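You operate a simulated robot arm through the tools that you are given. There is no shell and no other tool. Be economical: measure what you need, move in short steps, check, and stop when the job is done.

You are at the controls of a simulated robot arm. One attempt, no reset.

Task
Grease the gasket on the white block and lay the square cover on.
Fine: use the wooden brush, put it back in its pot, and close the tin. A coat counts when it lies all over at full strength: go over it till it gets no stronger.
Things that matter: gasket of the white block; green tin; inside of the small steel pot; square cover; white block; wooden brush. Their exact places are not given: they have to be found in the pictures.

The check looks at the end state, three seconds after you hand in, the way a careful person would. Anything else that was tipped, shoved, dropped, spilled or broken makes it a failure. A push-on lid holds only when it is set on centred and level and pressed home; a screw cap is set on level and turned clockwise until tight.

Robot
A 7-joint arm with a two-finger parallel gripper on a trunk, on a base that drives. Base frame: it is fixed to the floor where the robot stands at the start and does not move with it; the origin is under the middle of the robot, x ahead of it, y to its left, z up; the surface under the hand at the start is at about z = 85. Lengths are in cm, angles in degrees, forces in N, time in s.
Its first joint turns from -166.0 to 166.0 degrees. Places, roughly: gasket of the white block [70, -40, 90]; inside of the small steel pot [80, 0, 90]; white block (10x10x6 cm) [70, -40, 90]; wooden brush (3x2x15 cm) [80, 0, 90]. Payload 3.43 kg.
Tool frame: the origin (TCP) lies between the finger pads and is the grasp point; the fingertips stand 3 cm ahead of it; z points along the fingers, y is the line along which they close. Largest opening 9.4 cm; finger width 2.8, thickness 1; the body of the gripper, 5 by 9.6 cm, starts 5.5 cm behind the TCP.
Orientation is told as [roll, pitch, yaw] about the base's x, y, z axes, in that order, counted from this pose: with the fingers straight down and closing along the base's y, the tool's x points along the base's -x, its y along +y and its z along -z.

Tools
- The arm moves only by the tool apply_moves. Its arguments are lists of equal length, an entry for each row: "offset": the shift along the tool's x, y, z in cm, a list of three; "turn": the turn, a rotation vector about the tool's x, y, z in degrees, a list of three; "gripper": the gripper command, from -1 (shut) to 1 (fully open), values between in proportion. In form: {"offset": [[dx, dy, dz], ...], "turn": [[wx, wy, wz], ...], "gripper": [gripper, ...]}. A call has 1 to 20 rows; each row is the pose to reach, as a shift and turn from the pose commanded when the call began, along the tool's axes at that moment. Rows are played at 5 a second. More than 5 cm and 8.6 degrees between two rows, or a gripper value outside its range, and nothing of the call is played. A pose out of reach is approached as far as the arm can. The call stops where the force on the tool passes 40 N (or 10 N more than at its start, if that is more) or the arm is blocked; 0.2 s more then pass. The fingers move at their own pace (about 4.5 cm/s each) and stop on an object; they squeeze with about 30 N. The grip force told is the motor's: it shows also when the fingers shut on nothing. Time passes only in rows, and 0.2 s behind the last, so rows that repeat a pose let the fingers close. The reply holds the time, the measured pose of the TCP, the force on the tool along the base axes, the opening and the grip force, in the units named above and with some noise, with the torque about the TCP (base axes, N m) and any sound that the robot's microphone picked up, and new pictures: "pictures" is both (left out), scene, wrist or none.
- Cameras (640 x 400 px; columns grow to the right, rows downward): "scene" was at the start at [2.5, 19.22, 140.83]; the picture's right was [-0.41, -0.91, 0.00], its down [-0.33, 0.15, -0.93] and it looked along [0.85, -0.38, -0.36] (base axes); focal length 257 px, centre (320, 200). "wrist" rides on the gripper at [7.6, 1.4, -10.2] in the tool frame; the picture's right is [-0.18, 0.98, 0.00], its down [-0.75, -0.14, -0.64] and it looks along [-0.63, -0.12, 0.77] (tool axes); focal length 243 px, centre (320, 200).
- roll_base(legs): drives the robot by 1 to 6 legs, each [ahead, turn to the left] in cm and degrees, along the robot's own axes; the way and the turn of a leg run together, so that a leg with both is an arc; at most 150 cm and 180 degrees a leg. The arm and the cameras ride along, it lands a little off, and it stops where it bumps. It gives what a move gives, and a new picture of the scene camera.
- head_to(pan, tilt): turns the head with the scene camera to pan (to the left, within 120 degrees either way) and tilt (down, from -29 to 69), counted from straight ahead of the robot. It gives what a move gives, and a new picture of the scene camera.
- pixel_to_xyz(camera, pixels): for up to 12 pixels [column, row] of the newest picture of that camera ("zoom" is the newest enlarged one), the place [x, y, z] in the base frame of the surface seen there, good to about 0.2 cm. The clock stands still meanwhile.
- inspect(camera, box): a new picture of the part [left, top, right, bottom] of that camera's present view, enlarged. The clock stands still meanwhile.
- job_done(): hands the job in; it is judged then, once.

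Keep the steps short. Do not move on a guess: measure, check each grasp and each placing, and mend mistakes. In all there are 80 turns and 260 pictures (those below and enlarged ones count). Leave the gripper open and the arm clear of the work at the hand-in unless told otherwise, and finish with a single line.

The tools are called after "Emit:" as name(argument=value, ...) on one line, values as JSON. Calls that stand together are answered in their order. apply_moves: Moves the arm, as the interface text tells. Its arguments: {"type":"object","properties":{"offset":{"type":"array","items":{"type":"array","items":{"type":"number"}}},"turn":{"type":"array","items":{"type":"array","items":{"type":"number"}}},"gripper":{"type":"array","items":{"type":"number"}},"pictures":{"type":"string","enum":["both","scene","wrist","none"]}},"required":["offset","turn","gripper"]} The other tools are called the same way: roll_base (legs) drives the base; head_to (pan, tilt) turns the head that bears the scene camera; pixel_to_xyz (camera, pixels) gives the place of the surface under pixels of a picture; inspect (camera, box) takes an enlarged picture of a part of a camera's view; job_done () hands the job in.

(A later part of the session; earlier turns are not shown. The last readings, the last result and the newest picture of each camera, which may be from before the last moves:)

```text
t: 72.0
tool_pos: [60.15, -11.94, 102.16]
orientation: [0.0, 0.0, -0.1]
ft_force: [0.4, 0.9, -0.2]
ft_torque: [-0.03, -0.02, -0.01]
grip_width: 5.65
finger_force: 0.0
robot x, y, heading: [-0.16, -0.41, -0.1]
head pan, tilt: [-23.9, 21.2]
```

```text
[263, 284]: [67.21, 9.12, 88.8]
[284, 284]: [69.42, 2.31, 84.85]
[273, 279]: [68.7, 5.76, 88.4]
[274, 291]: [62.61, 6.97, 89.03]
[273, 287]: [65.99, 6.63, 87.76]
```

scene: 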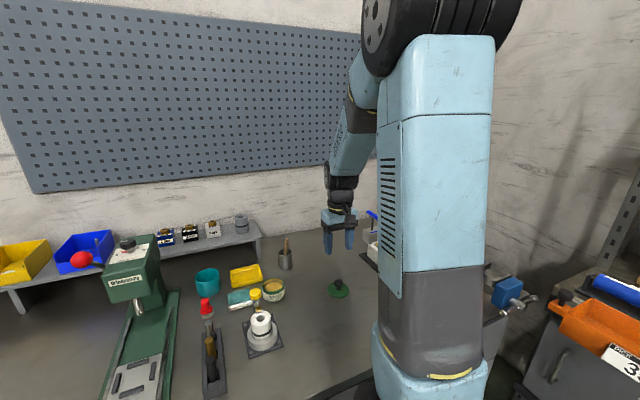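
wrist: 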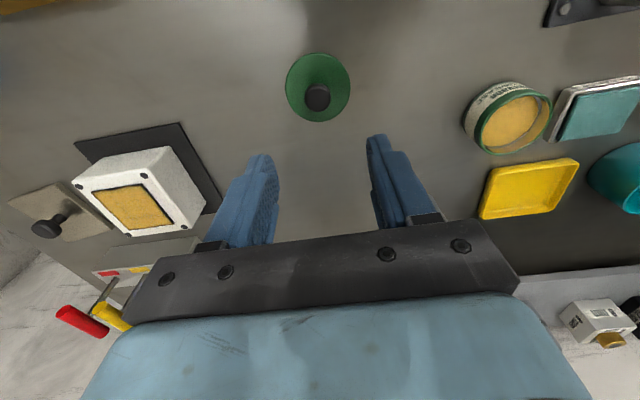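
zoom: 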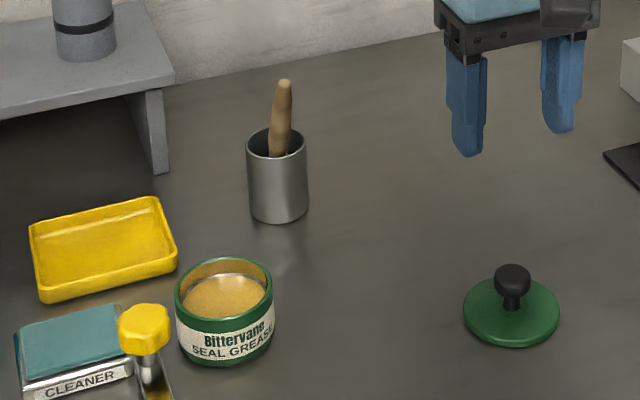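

The lid centre is (59.95, -12.1). I'll grip the knob again, at TCP z≈88.9.

Emit:
apply_moves(offset=[[0.15, -0.1, 4.5], [0.15, -0.1, 9], [0.15, -0.1, 12], [0.15, -0.1, 13.2], [0.15, -0.1, 13.2], [0.15, -0.1, 13.2], [0.15, -0.1, 13.2], [0.15, -0.1, 13.2], [0.15, -0.1, 9], [0.15, -0.1, 5]], turn=[[0, 0, 0], [0, 0, 0], [0, 0, 0], [0, 0, 0], [0, 0, 0], [0, 0, 0], [0, 0, 0], [0, 0, 0], [0, 0, 0], [0, 0, 0]], gripper=[0.2, 0.2, 0.2, 0.2, 0.2, -1, -1, -1, -1, -1])

Emit:
inspect(camera="scene", box=[290, 220, 380, 300])

```text
t: 74.2
tool_pos: [60.11, -12.17, 97.05]
orientation: [0.0, 0.1, -0.1]
ft_force: [-0.5, 0.2, 0.1]
ft_torque: [-0.03, 0.02, -0.01]
grip_width: 2.4
finger_force: 30.0
robot x, y, heading: [0.15, 0.03, 0.1]
head pan, tilt: [-23.9, 21.2]
```

scene: 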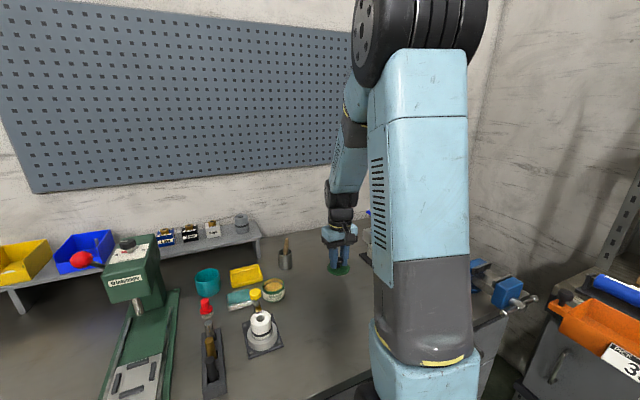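
wrist: 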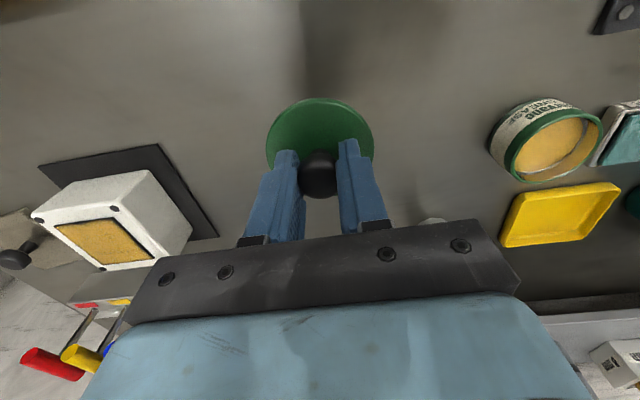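

```text
5.00 times, centred on (335, 260) of scene
```

zoom: 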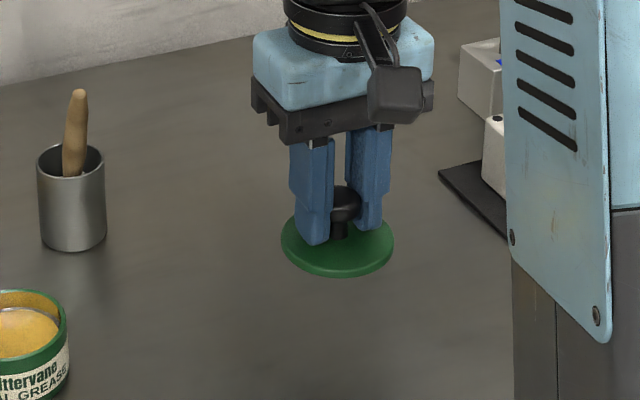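

The lid is held level. I'll carry it above the tin at (66.0, 6.85), stopping just over the rim to check centring.

Emit:
apply_moves(offset=[[-1.5, 4.5, -0.5], [-3, 9, -0.5], [-4.5, 13.5, -0.5], [-5.9, 17.5, -0.5], [-5.9, 18.95, -0.5], [-5.9, 18.95, 2.5], [-5.9, 18.95, 2.5]], turn=[[0, 0, 0], [0, 0, 0], [0, 0, 0], [0, 0, 0], [0, 0, 0], [0, 0, 0], [0, 0, 0]], gripper=[-1, -1, -1, -1, -1, -1, -1])

Emit:
inspect(camera="scene", box=[245, 250, 305, 310])

Emit:
inspect(camera="wrist", box=[250, 50, 390, 200])

```text
t: 75.8
tool_pos: [65.92, 6.69, 94.51]
orientation: [-0.1, -0.1, -0.2]
ft_force: [0.4, -0.5, -0.3]
ft_torque: [0.01, 0.01, 0.02]
grip_width: 2.41
finger_force: 30.2
robot x, y, heading: [-0.08, -0.57, -0.3]
head pan, tilt: [-23.9, 21.2]
```

scene: 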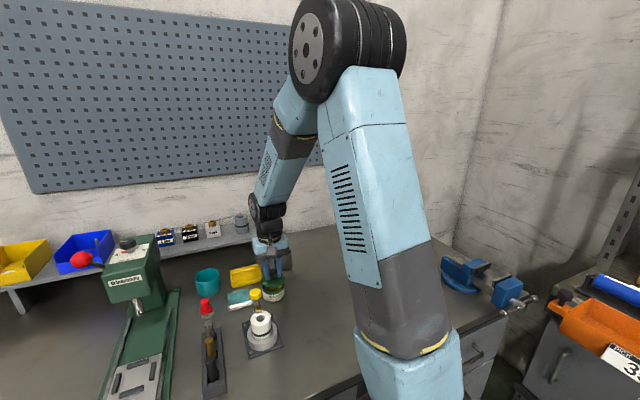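
wrist: 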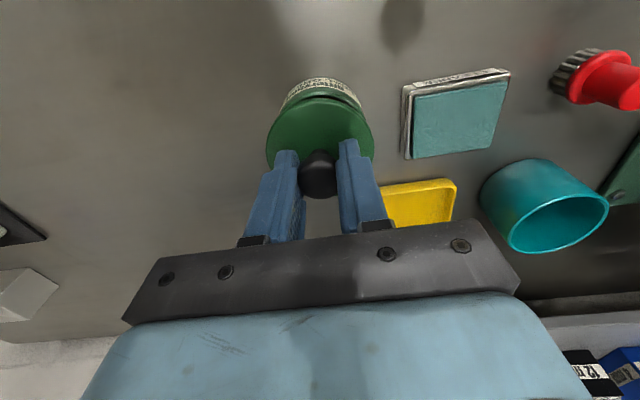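

```text
6.67 times, centred on (275, 280) of scene
```

zoom: 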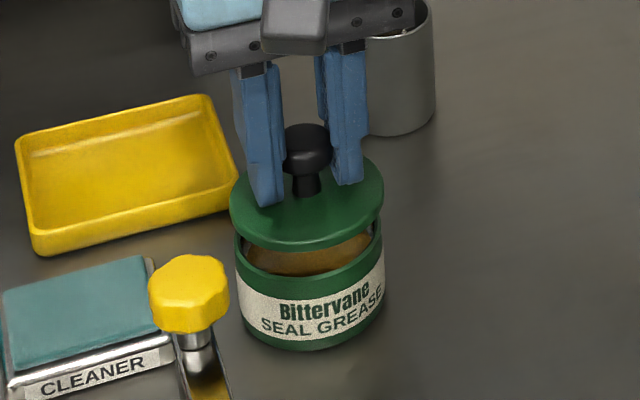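

```text
2.67 times, centred on (320, 125) of wrist
```

zoom: 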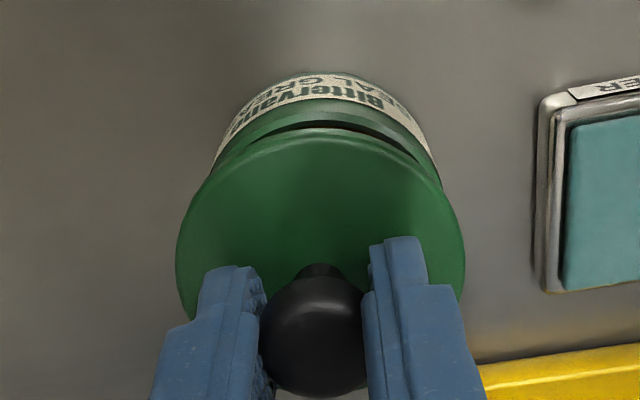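

Emit:
pixel_to_xyz(camera="zoom", pixels=[[180, 260], [462, 255], [320, 140], [250, 160], [400, 160], [320, 115], [225, 150], [428, 150], [318, 330]])

Emit:
inspect(camera="wrist", box=[280, 65, 370, 125])

Emit:
pixel_to_xyz(camera="zoom", pixels=[[200, 200], [440, 200]])

```text
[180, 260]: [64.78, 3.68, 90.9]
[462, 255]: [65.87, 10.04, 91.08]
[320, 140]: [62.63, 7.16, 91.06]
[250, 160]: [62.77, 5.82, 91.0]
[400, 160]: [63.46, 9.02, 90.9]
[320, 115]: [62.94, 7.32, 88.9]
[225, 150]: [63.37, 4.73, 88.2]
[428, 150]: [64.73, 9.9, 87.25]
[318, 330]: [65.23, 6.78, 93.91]
```

```text
6.67 times, centred on (325, 95) of wrist
```

zoom: 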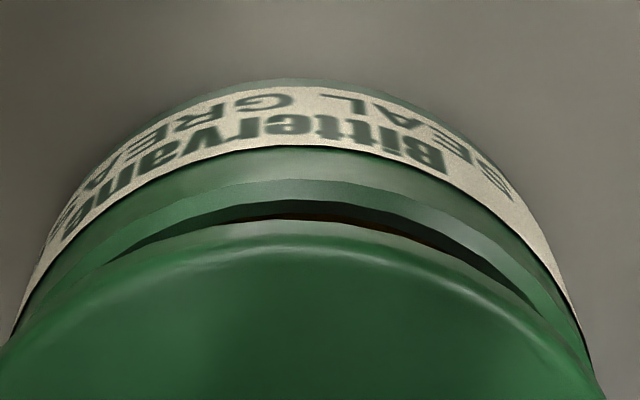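

```text
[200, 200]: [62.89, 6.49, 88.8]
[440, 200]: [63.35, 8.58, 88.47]
```

The lid and tin are concentric to within about 0.1 cm. I'll lower and press in small steps.

Emit:
apply_moves(offset=[[0, 0, 0.6], [0, 0, 1.1], [0, 0, 1.4], [0, 0, 1.6], [0, 0, 1.8], [0, 0, 2.0]], turn=[[0, 0, 0], [0, 0, 0], [0, 0, 0], [0, 0, 0], [0, 0, 0], [0, 0, 0]], gripper=[-1, -1, -1, -1, -1, -1])

Emit:
inspect(camera="scene", box=[245, 250, 305, 310])

```text
t: 77.2
tool_pos: [65.8, 6.82, 92.75]
orientation: [0.0, -0.3, -0.1]
ft_force: [-2.4, -0.7, 40.0]
ft_torque: [-0.01, 0.15, -0.01]
grip_width: 2.42
finger_force: 29.9
robot x, y, heading: [-0.11, -0.19, 0.0]
head pan, tilt: [-23.9, 21.2]
```

scene: 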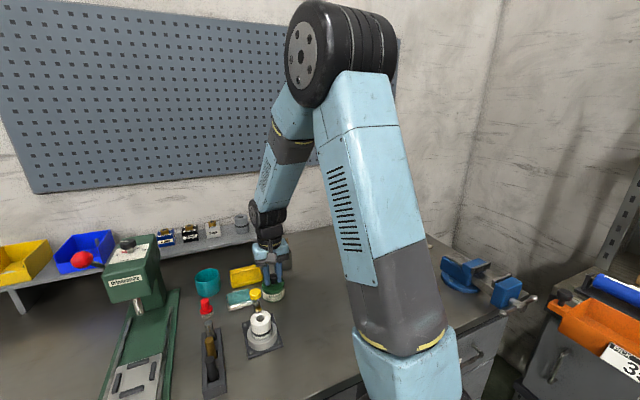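
wrist: 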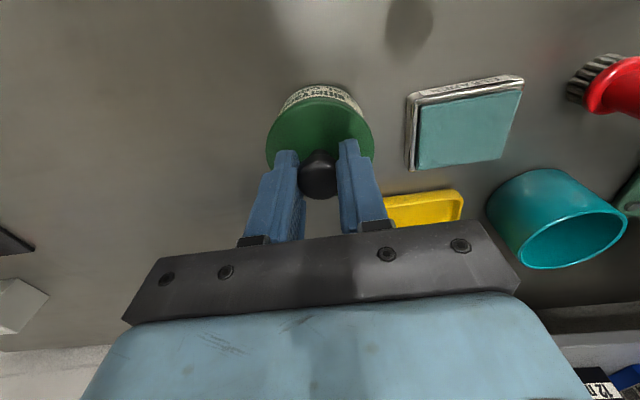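

```text
6.67 times, centred on (275, 280) of scene
```

zoom: 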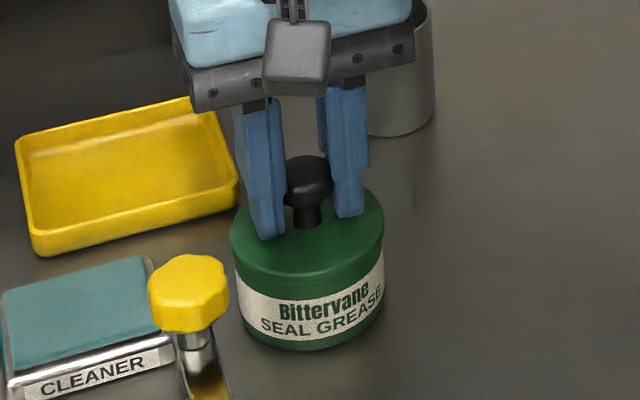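

It's at 40 N with no snap heard yet. I'll ease off, release, rise a little and inspect how the lid sits.

Emit:
apply_moves(offset=[[0, 0, -0.2], [0, 0, -0.2], [0, 0, -0.2], [0, 0, -3], [0, 0, -7]], turn=[[0, 0, 0], [0, 0, 0], [0, 0, 0], [0, 0, 0], [0, 0, 0]], gripper=[-1, 0.2, 0.2, 0.2, 0.2])

Emit:
inspect(camera="scene", box=[245, 250, 305, 310])

Emit:
pixel_to_xyz(camera="scene", pixels=[[265, 284], [282, 285], [273, 291], [278, 281], [274, 277]])

Emit:
inspect(camera="wrist", box=[260, 40, 380, 160])

Emit:
pixel_to_xyz(camera="zoom", pixels=[[240, 180], [320, 120], [400, 180], [320, 330], [280, 150], [370, 150], [320, 260]])

```text
t: 78.4
tool_pos: [65.85, 6.86, 99.38]
orientation: [0.0, 0.1, -0.2]
ft_force: [0.6, 0.5, 0.0]
ft_torque: [0.0, 0.06, 0.01]
grip_width: 5.63
finger_force: 0.1
robot x, y, heading: [-0.23, -0.52, -0.2]
head pan, tilt: [-23.9, 21.2]
heard: snap
```

scene: 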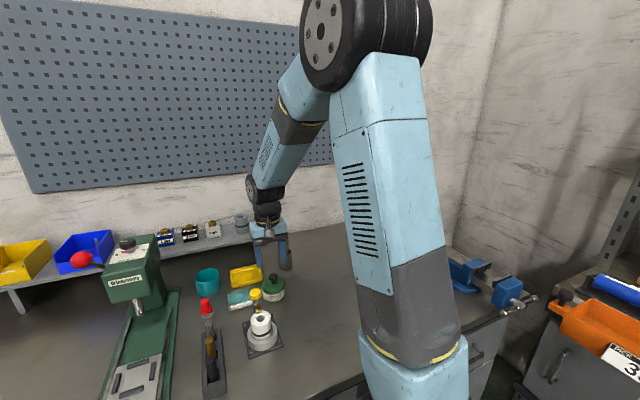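
wrist: 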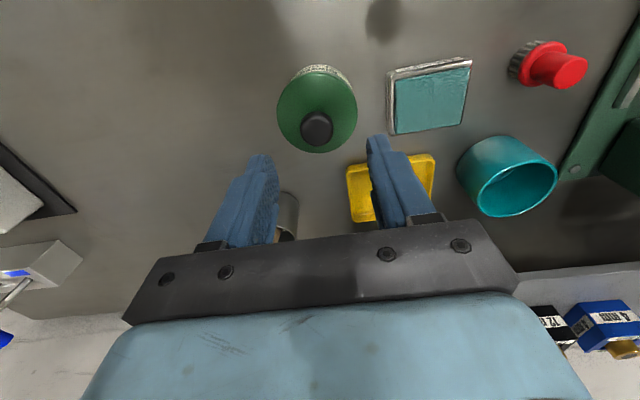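

```text
6.67 times, centred on (275, 280) of scene
```

zoom: 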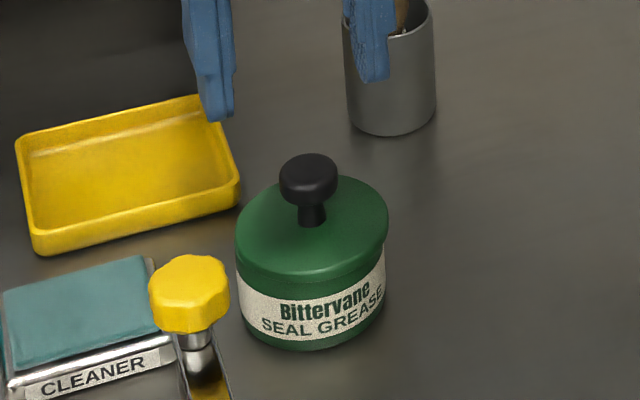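

```text
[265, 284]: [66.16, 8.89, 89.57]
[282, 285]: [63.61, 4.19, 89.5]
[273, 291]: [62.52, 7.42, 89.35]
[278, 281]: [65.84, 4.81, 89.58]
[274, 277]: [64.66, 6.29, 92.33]
```

```text
3.33 times, centred on (320, 100) of wrist
```

zoom: 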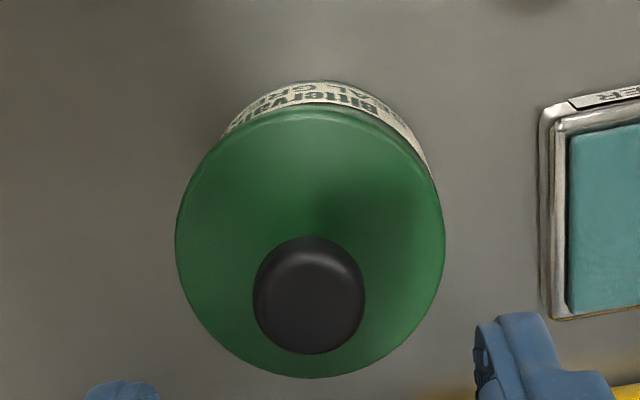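

```text
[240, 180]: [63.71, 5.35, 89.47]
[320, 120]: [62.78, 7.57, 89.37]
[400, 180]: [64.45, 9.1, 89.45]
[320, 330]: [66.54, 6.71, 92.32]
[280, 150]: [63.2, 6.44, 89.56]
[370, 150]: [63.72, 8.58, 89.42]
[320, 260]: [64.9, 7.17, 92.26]
```

The lid is level (top at 89.5, as at the start) and centred, and I heard a snap. To be sure it's home, I'll press the knob top with the closed fingers.

Emit:
apply_moves(offset=[[-0.15, 0, 0], [-0.15, 0, 0], [-0.15, 0, 0], [-0.15, 0, 2], [-0.15, 0, 3.5], [-0.15, 0, 4], [-0.15, 0, 4.3], [-0.15, 0, 4.6]], turn=[[0, 0, 0], [0, 0, 0], [0, 0, 0], [0, 0, 0], [0, 0, 0], [0, 0, 0], [0, 0, 0], [0, 0, 0]], gripper=[-1, -1, -1, -1, -1, -1, -1, -1], pictures="none")

Emit:
apply_moves(offset=[[0, 0, 0.2], [0, 0, 0.4], [0, 0, 0.6]], turn=[[0, 0, 0], [0, 0, 0], [0, 0, 0]], gripper=[-1, -1, -1], pictures="none")

Emit:
inspect(camera="scene", box=[245, 250, 305, 310])

```text
t: 80.2
tool_pos: [66.0, 6.89, 95.58]
orientation: [0.2, -0.3, -0.1]
ft_force: [-8.8, -1.2, 16.3]
ft_torque: [-0.04, 0.39, -0.03]
grip_width: 0.02
finger_force: 29.7
robot x, y, heading: [0.29, -0.39, 0.1]
head pan, tilt: [-23.9, 21.2]
stopped in row 8: the force on the tool passed its limit at 48 N (the readings are from after the stop); the commanded pose is now the measured one
```

```text
t: 80.6
tool_pos: [66.01, 6.78, 95.49]
orientation: [0.1, -0.4, -0.1]
ft_force: [-10.0, -2.1, 16.6]
ft_torque: [-0.06, 0.46, -0.03]
grip_width: 0.0
finger_force: 29.9
robot x, y, heading: [-0.28, -0.31, 0.1]
head pan, tilt: [-23.9, 21.2]
stopped in row 2: the force on the tool passed its limit at 44 N (the readings are from after the stop); the commanded pose is now the measured one
```

```text
6.67 times, centred on (275, 280) of scene
```

zoom: 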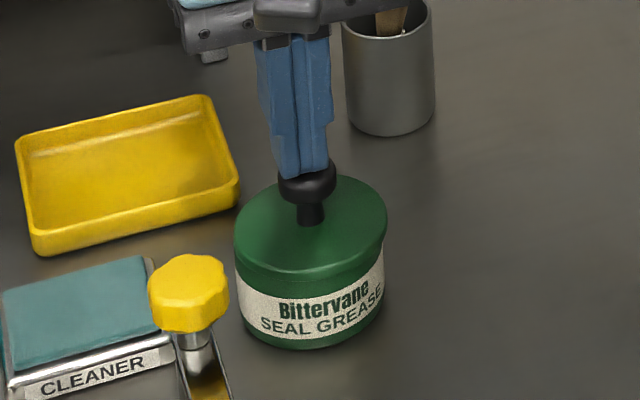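

48 N moved nothing further. I'll hold a sustained press of about 35 N for a second, then rise and verify.

Emit:
apply_moves(offset=[[0, 0, 0.1], [0, 0, 0.2], [0, 0, 0.25], [0, 0, 0.25], [0, 0, 0.25], [0, 0, 0.25], [0, 0, 0.25]], turn=[[0, 0, 0], [0, 0, 0], [0, 0, 0], [0, 0, 0], [0, 0, 0], [0, 0, 0], [0, 0, 0]], gripper=[-1, -1, -1, -1, -1, -1, -1], pictures="none")

Emit:
apply_moves(offset=[[0, 0, -2], [0, 0, -5], [0, 0, -8]], turn=[[0, 0, 0], [0, 0, 0], [0, 0, 0]], gripper=[-1, -1, -1], pictures="wrist")

Emit:
inspect(camera="scene", box=[245, 250, 305, 310])

Emit:
pixel_to_xyz(camera="wrist", pixels=[[300, 90], [340, 90], [320, 80], [300, 110], [340, 110], [320, 125]])

```text
t: 81.1
tool_pos: [66.13, 6.84, 95.54]
orientation: [0.1, -0.5, -0.1]
ft_force: [-11.1, -2.9, 16.5]
ft_torque: [-0.08, 0.51, 0.02]
grip_width: 0.0
finger_force: 29.8
robot x, y, heading: [-0.15, -0.44, 0.2]
head pan, tilt: [-23.9, 21.2]
stopped in row 2: the force on the tool passed its limit at 43 N (the readings are from after the stop); the commanded pose is now the measured one
```

```text
t: 81.9
tool_pos: [66.23, 7.0, 103.26]
orientation: [0.1, -0.3, -0.2]
ft_force: [-0.1, 0.0, -0.9]
ft_torque: [0.01, 0.02, 0.01]
grip_width: 0.0
finger_force: 30.1
robot x, y, heading: [-0.01, -0.21, 0.1]
head pan, tilt: [-23.9, 21.2]
```

wrist: 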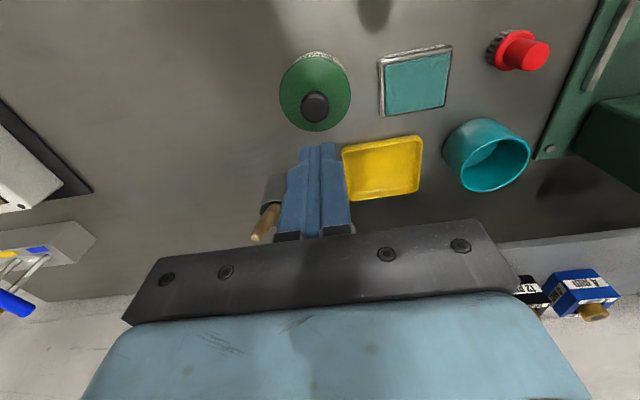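

```text
6.67 times, centred on (275, 280) of scene
```

zoom: 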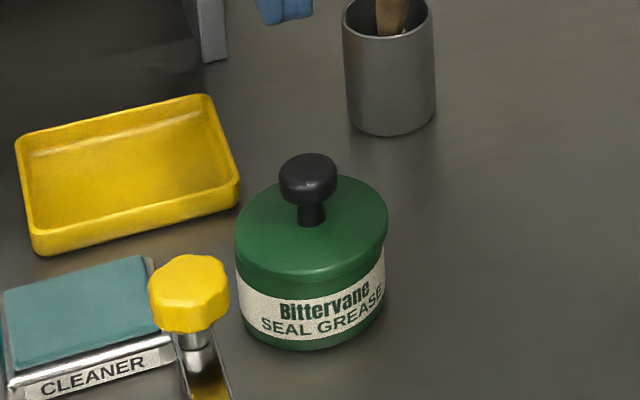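

```text
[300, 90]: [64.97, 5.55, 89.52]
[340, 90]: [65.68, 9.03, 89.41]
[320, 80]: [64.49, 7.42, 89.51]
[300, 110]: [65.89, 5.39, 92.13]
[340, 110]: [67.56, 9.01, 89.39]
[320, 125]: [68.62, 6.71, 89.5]
```

The tin is closed. Next is the square cover near (71, -54), so I'll travel high towards it with the gripper open.

Emit:
apply_moves(offset=[[0, -3, -3], [0, -7, -6], [0, -11.5, -8], [0, -16, -9], [0, -21, -9], [0, -26, -9], [0, -31, -9], [0, -36, -9], [0, -41, -9], [0, -46, -9], [0, -51, -9], [-1, -55, -9], [-2, -59, -9]], turn=[[0, 0, 0], [0, 0, 0], [0, 0, 0], [0, 0, 0], [0, 0, 0], [0, 0, 0], [0, 0, 0], [0, 0, 0], [0, 0, 0], [0, 0, 0], [0, 0, 0], [0, 0, 0], [0, 0, 0]], gripper=[0.2, 0.2, 0.2, 0.2, 0.2, 0.2, 0.2, 0.2, 0.2, 0.2, 0.2, 0.2, 0.2])

Emit:
inspect(camera="wrist", box=[220, 20, 460, 180])

```text
t: 84.7
tool_pos: [67.95, -52.16, 112.52]
orientation: [-0.1, -0.5, 0.0]
ft_force: [-0.2, 0.2, 0.1]
ft_torque: [-0.06, 0.01, 0.0]
grip_width: 5.64
finger_force: 0.1
robot x, y, heading: [0.28, -0.36, -0.2]
head pan, tilt: [-23.9, 21.2]
```

scene: 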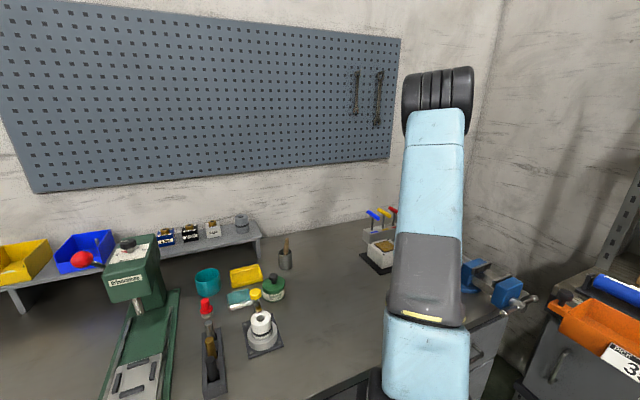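
wrist: 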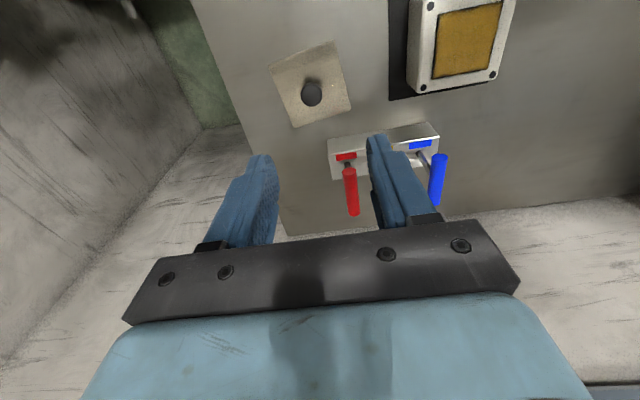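

```text
2.50 times, centred on (340, 100) of wrist
```

zoom: 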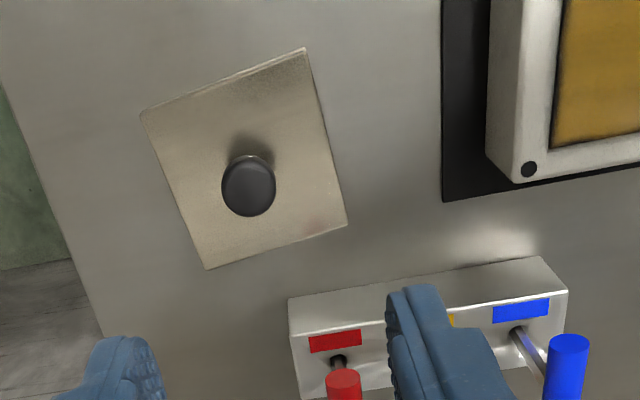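

Emit:
pixel_to_xyz(camera="wrist", pixels=[[270, 67], [333, 41], [349, 108], [295, 126], [311, 93], [302, 94], [322, 92], [311, 103], [311, 84], [300, 54], [342, 75], [335, 137]])

Emit:
inspect(camera="wrist", box=[390, 0, 530, 110])

Emit:
pixel_to_xyz(camera="wrist", pixels=[[423, 88], [493, 74], [431, 6], [434, 79], [492, 68], [443, 14], [350, 172], [352, 205], [436, 160], [330, 145]])

```text
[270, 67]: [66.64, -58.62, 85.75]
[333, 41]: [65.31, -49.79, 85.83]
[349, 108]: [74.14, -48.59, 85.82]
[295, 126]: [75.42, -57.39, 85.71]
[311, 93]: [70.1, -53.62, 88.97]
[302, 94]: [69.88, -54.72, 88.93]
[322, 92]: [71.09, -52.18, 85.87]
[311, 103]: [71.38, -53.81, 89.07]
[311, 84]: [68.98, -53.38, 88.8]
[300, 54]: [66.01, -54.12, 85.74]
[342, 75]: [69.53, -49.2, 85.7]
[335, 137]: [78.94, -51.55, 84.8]
```

```text
3.64 times, centred on (460, 55) of wrist
```

zoom: 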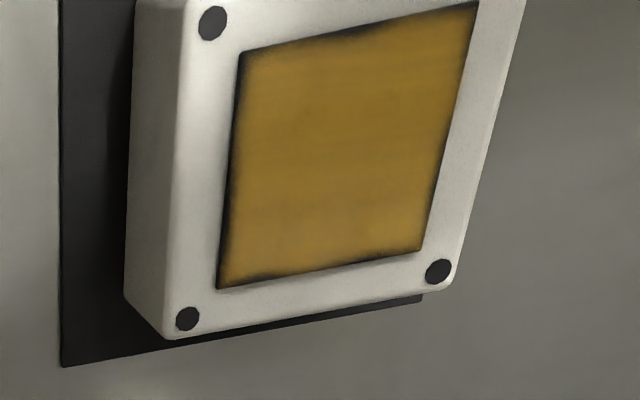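

```text
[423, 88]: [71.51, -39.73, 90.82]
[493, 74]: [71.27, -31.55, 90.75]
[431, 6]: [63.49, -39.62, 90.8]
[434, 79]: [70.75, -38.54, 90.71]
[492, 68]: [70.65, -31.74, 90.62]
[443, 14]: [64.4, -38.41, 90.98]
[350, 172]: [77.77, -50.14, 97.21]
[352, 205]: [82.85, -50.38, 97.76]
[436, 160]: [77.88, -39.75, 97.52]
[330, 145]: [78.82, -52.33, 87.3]
```

The cover centre is (70.4, -53.6), rotated about +8.2° and plate top z 85.8, with a round knob whose top is at z 89.0. The block centre is (67.45, -35.6), rotation about +0.5°. I'll level the tool (about 0.4° of pitch) and descend over the knob.

Emit:
apply_moves(offset=[[-1.2, -0.7, 4.5], [-2.4, -1.45, 9], [-2.4, -1.45, 13.5], [-2.4, -1.45, 18], [-2.4, -1.45, 20], [-2.4, -1.45, 20]], turn=[[0, 0.4, 0], [0, 0.4, 0], [0, 0.4, 0], [0, 0.4, 0], [0, 0.4, 0], [0, 0.4, 0]], gripper=[0.2, 0.2, 0.2, 0.2, 0.2, 0.2], pictures="wrist")

Emit:
inspect(camera="wrist", box=[240, 60, 400, 200])

Emit:
pixel_to_xyz(camera="zoom", pixels=[[320, 200], [320, 230], [290, 200], [350, 200], [320, 170], [320, 260], [270, 230], [370, 230]])

```text
t: 86.1
tool_pos: [70.58, -53.47, 92.4]
orientation: [0.0, -0.1, -0.2]
ft_force: [0.2, 0.3, 0.4]
ft_torque: [0.0, -0.01, -0.01]
grip_width: 5.64
finger_force: 0.0
robot x, y, heading: [-0.24, -0.57, -0.0]
head pan, tilt: [-23.9, 21.2]
```

wrist: 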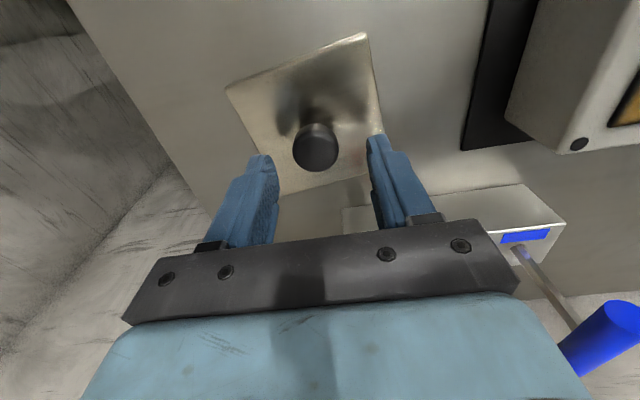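

```text
2.86 times, centred on (320, 130) of wrist
```

zoom: 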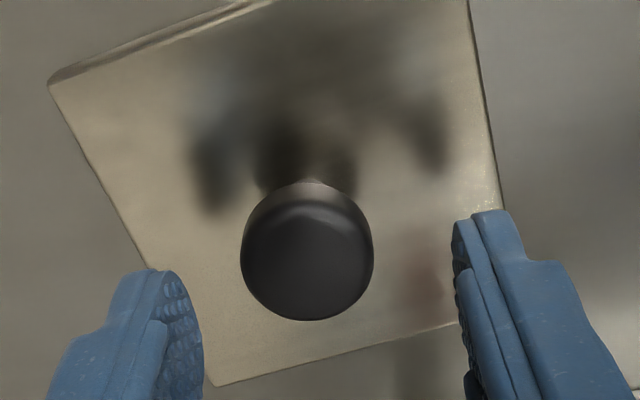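

```text
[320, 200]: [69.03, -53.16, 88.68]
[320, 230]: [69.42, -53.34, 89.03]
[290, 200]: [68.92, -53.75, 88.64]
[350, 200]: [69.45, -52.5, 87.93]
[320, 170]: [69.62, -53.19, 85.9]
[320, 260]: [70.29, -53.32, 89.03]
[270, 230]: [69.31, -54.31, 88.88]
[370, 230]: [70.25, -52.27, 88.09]
```

Emit:
apply_moves(offset=[[0.25, -0.05, 1.5], [0.25, -0.05, 3.1], [0.25, -0.05, 3.1], [0.25, -0.05, 3.1], [0.25, -0.05, 3.1], [0.25, -0.05, 3.1], [0.25, -0.05, 1], [0.25, -0.05, -3], [0.25, -0.05, -6.5]], turn=[[0, 0, 0], [0, 0, 0], [0, 0, 0], [0, 0, 0], [0, 0, 0], [0, 0, 0], [0, 0, 0], [0, 0, 0], [0, 0, 0]], gripper=[0.2, 0.2, -1, -1, -1, -1, -1, -1, -1], pictures="wrist")

Emit:
inspect(camera="wrist", box=[200, 20, 440, 200])

```text
t: 88.1
tool_pos: [70.35, -53.62, 98.69]
orientation: [0.1, 0.1, 0.0]
ft_force: [0.6, -0.4, -5.7]
ft_torque: [0.04, 0.01, 0.0]
grip_width: 2.97
finger_force: 30.4
robot x, y, heading: [0.27, -0.48, -0.2]
head pan, tilt: [-23.9, 21.2]
```

wrist: 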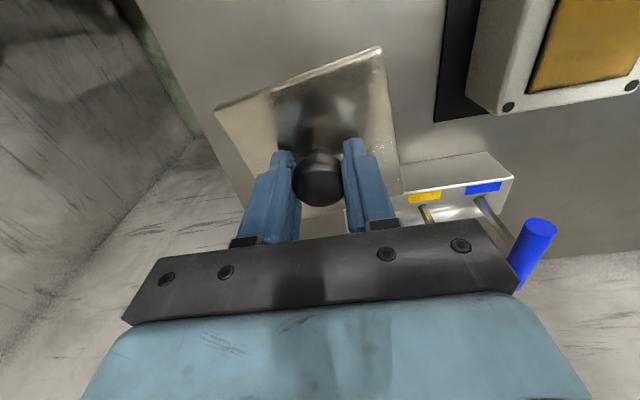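

```text
2.22 times, centred on (320, 110) of wrist
```

zoom: 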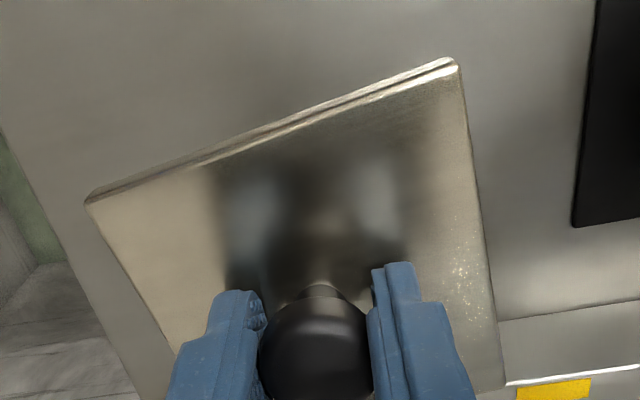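

The cover is gripped and lifted level (about 0.5 kg). I'll raise it more, move above the block, and turn it -7.7° about the vertical to align.

Emit:
apply_moves(offset=[[0, 0, -2.5], [0.7, 4, -2.5], [1.4, 8, -2.5], [2.1, 12, -2.5], [2.9, 16, -2.5], [2.9, 18, -2.5], [2.9, 18, -1.5], [2.9, 18, -1.5]], turn=[[0, 0, 0], [0, 0, 1.5], [0, 0, 3], [0, 0, 4.5], [0, 0, 6], [0, 0, 7.7], [0, 0, 7.7], [0, 0, 7.7]], gripper=[-1, -1, -1, -1, -1, -1, -1, -1])

Emit:
inspect(camera="wrist", box=[200, 20, 440, 200])

Emit:
inspect(camera="scene", box=[350, 200, 440, 280])

```text
t: 89.9
tool_pos: [67.53, -35.54, 100.33]
orientation: [0.1, 0.0, -7.7]
ft_force: [-0.2, -0.2, -5.1]
ft_torque: [0.0, 0.01, -0.01]
grip_width: 2.91
finger_force: 30.2
robot x, y, heading: [-0.67, -0.4, -0.1]
head pan, tilt: [-23.9, 21.2]
```

scene: 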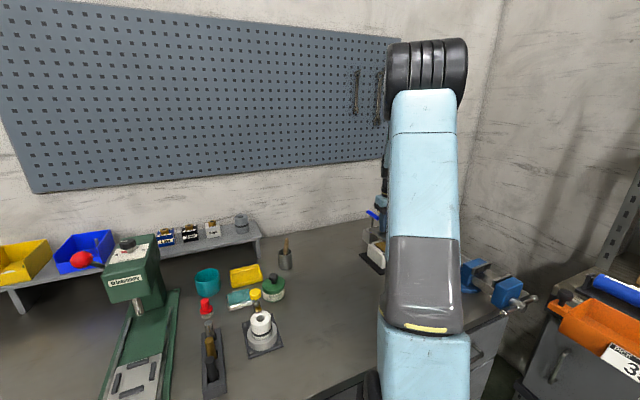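
wrist: 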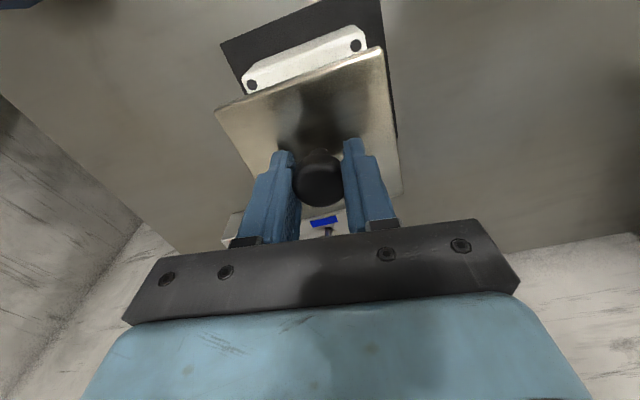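

```text
2.22 times, centred on (320, 110) of wrist
```

zoom: 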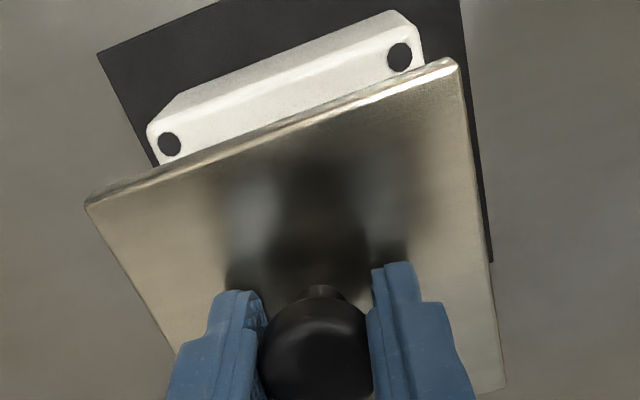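

```text
5.00 times, centred on (395, 240) of scene
```

zoom: 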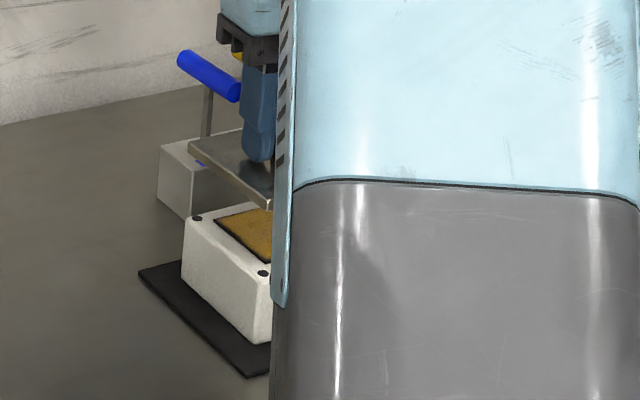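

I'll measure the cover's corners and the block's visible dots.

Emit:
pixel_to_xyz(camera="zoom", pixels=[[94, 207], [452, 68], [500, 382], [270, 137], [480, 250], [130, 270], [169, 144], [400, 57], [200, 165], [380, 95]])

```text
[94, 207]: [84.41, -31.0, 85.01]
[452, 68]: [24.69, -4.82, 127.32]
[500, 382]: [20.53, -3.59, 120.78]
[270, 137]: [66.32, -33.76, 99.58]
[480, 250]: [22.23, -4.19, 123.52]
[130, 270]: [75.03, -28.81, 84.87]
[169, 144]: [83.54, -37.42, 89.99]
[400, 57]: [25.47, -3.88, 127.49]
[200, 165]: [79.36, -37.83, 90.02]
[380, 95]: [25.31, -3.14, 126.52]
```

Emit:
pixel_to_xyz(camera="wrist", pixels=[[218, 112], [379, 51], [401, 190], [298, 82], [392, 135], [235, 142], [252, 85], [356, 45], [270, 93], [350, 62]])

```text
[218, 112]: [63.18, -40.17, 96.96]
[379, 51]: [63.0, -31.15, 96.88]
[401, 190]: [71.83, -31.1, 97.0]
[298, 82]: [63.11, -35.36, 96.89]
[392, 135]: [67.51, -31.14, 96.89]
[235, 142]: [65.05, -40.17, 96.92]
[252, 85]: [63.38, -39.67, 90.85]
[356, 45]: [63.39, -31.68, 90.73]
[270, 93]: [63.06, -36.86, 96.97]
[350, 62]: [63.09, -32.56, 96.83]
```

The cover is concentric with the block (67.45, -35.65) and aligned to about 0.5°. I'll lower it straight down gently until contact, expected at TCP z≈95.2.

Emit:
apply_moves(offset=[[0, 0, 2.5], [0, 0, 4], [0, 0, 4.6], [0, 0, 4.8], [0, 0, 5.0], [0, 0, 5.15], [0, 0, 5.3]], turn=[[0, 0, 0], [0, 0, 0], [0, 0, 0], [0, 0, 0], [0, 0, 0], [0, 0, 0], [0, 0, 0]], gripper=[-1, -1, -1, -1, -1, -1, -1])

Emit:
inspect(camera="scene", box=[350, 200, 440, 280])

Emit:
inspect(camera="wrist", box=[200, 20, 440, 200])

```text
t: 91.5
tool_pos: [67.35, -35.71, 95.33]
orientation: [-0.1, -0.3, -7.9]
ft_force: [1.1, -1.0, 21.4]
ft_torque: [0.13, 0.51, -0.15]
grip_width: 2.95
finger_force: 30.2
robot x, y, heading: [-0.08, -0.24, 0.0]
head pan, tilt: [-23.9, 21.2]
```

scene: 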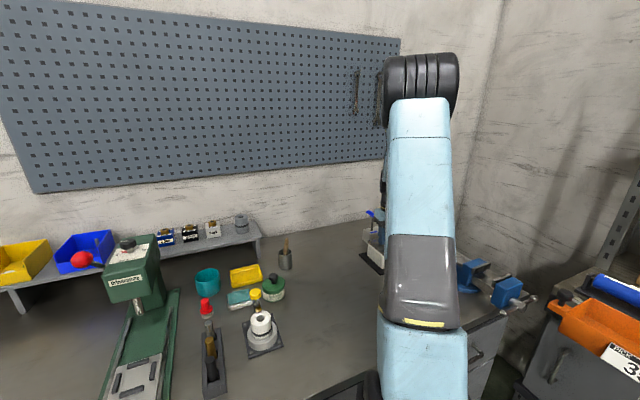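
wrist: 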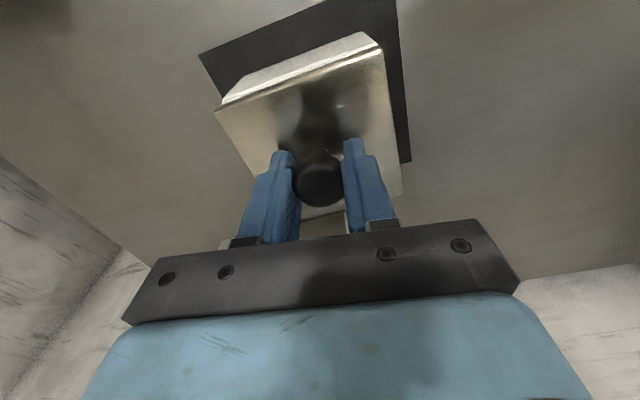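

```text
5.00 times, centred on (395, 240) of scene
```

zoom: 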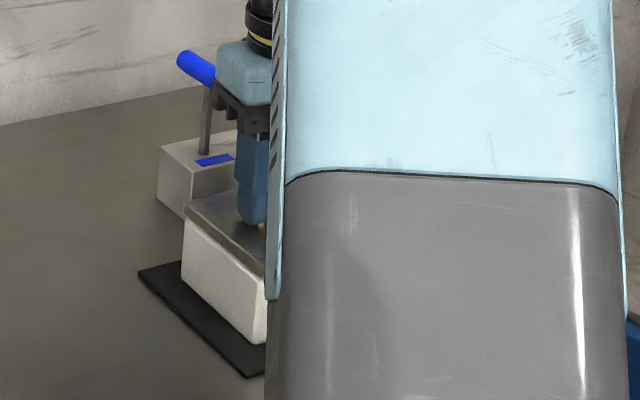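

```text
2.22 times, centred on (320, 110) of wrist
```

zoom: 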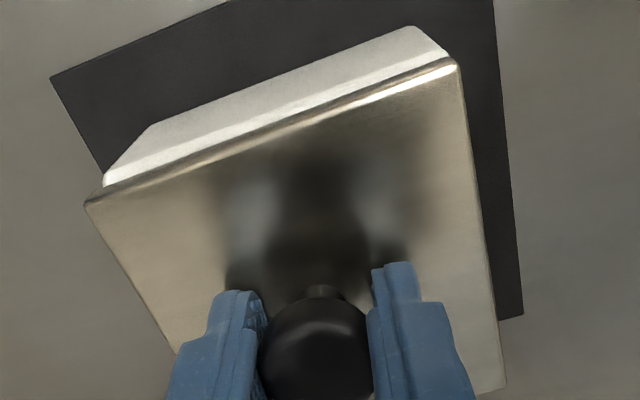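

The cover is in contact at 21 N, evenly aligned. I'll press slightly, ease, release, and rise straight up.

Emit:
apply_moves(offset=[[0, 0, 0.12], [0, 0, 0.12], [0, 0, -0.12], [0, 0, -0.12], [0, 0, -0.12], [0, 0, -0.12], [0, 0, -3], [0, 0, -7], [0, 0, -11.5], [0, 0, -16]], turn=[[0, 0, 0], [0, 0, 0], [0, 0, 0], [0, 0, 0], [0, 0, 0], [0, 0, 0], [0, 0, 0], [0, 0, 0], [0, 0, 0], [0, 0, 0]], gripper=[-1, -1, -1, 0.2, 0.2, 0.2, 0.2, 0.2, 0.2, 0.2])

Emit:
inspect(camera="wrist", box=[240, 0, 400, 140])

```text
t: 93.7
tool_pos: [67.17, -35.61, 110.97]
orientation: [0.1, 0.0, -7.8]
ft_force: [0.0, -0.1, -1.6]
ft_torque: [0.0, 0.07, 0.01]
grip_width: 5.64
finger_force: 0.1
robot x, y, heading: [-0.06, -0.41, 0.0]
head pan, tilt: [-23.9, 21.2]
```

scene: 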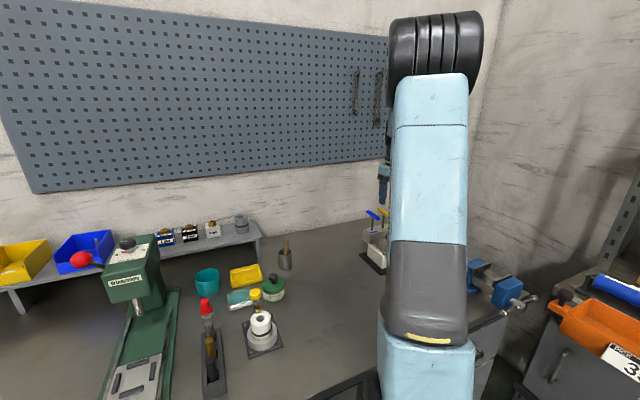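
wrist: 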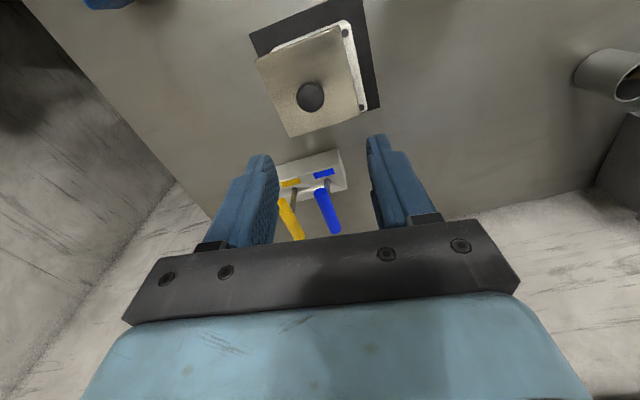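

```text
2.86 times, centred on (320, 70) of wrist
```

zoom: 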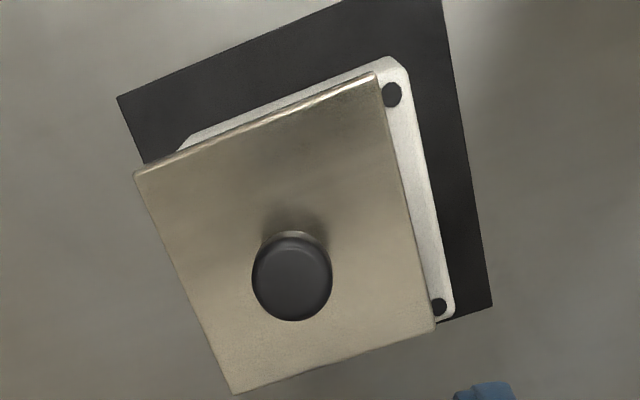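

The cover shifted toward -y on release; two dots show on the right. I'll measure by how much.

Emit:
pixel_to_xyz(camera="zoom", pixels=[[138, 176], [372, 78], [432, 330], [237, 388], [292, 280], [256, 280], [328, 280], [392, 94], [438, 306], [405, 200]])

Emit:
inspect(camera="scene", box=[350, 210, 420, 280])

```text
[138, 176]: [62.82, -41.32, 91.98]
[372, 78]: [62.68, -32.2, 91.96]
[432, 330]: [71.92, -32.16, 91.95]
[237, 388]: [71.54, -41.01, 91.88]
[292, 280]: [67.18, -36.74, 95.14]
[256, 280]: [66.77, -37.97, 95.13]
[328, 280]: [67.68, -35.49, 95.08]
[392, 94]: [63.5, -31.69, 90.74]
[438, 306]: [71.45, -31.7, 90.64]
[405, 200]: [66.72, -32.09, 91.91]
```

```text
5.71 times, centred on (385, 245) of scene
```

zoom: 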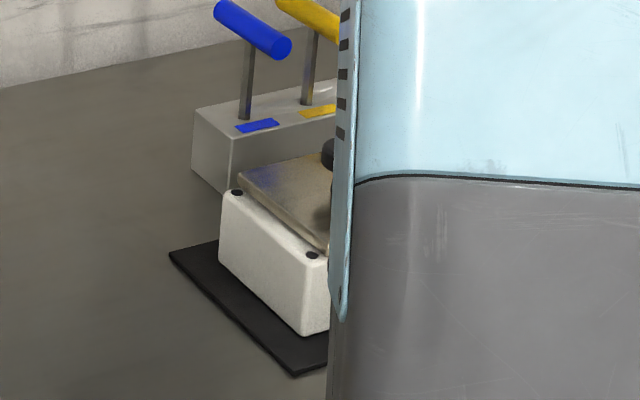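

The cover is centred at (67.25, -36.7) and should be at (67.45, -35.6); the block itself hasn't moved. I'll grip the knob again, lift slightly, shift, and set it back, then open the fingers very slowly so it doesn't slide on the grease.

Emit:
apply_moves(offset=[[-0.23, -1.07, 4], [-0.23, -1.07, 8], [-0.23, -1.07, 12], [-0.23, -1.07, 14.5], [-0.23, -1.07, 15.6], [-0.23, -1.07, 15.6], [-0.23, -1.07, 15.6], [-0.23, -1.07, 15.6], [-0.23, -1.07, 15.6], [-0.23, -1.07, 15.6], [-0.23, -1.07, 15.6], [-0.23, -1.07, 15.6]], turn=[[0, 0, 0], [0, 0, 0], [0, 0, 0], [0, 0, 0], [0, 0, 0], [0, 0, 0], [0, 0, 0], [0, 0, 0], [0, 0, 0], [0, 0, 0], [0, 0, 0], [0, 0, 0]], gripper=[0.2, 0.2, 0.2, 0.2, 0.2, 0.05, -0.1, -0.2, -0.3, -0.5, -1, -1], pictures="wrist")

Emit:
inspect(camera="wrist", box=[200, 20, 440, 200])

Emit:
pixel_to_xyz(camera="wrist", pixels=[[218, 112], [379, 51], [401, 190], [392, 135], [235, 142], [389, 60], [385, 45]])

```text
t: 96.3
tool_pos: [67.34, -36.79, 95.45]
orientation: [0.1, 0.0, -7.8]
ft_force: [0.7, -0.1, -0.2]
ft_torque: [-0.02, 0.04, -0.07]
grip_width: 2.94
finger_force: 29.9
robot x, y, heading: [-0.14, -0.35, -0.1]
head pan, tilt: [-23.9, 21.2]
```

wrist: 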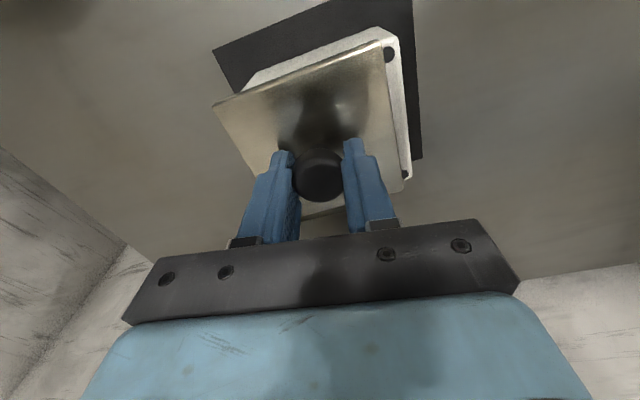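

```text
2.22 times, centred on (320, 110) of wrist
```

zoom: 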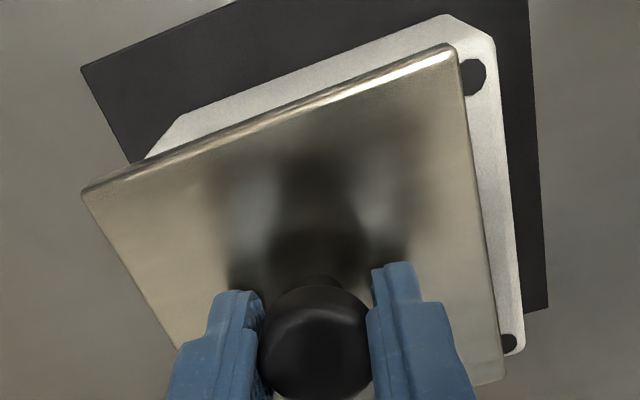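

```text
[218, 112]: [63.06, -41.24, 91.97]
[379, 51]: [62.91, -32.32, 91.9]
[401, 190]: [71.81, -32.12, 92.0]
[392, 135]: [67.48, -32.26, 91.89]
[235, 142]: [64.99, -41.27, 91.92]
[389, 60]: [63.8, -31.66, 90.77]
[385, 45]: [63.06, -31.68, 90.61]
```

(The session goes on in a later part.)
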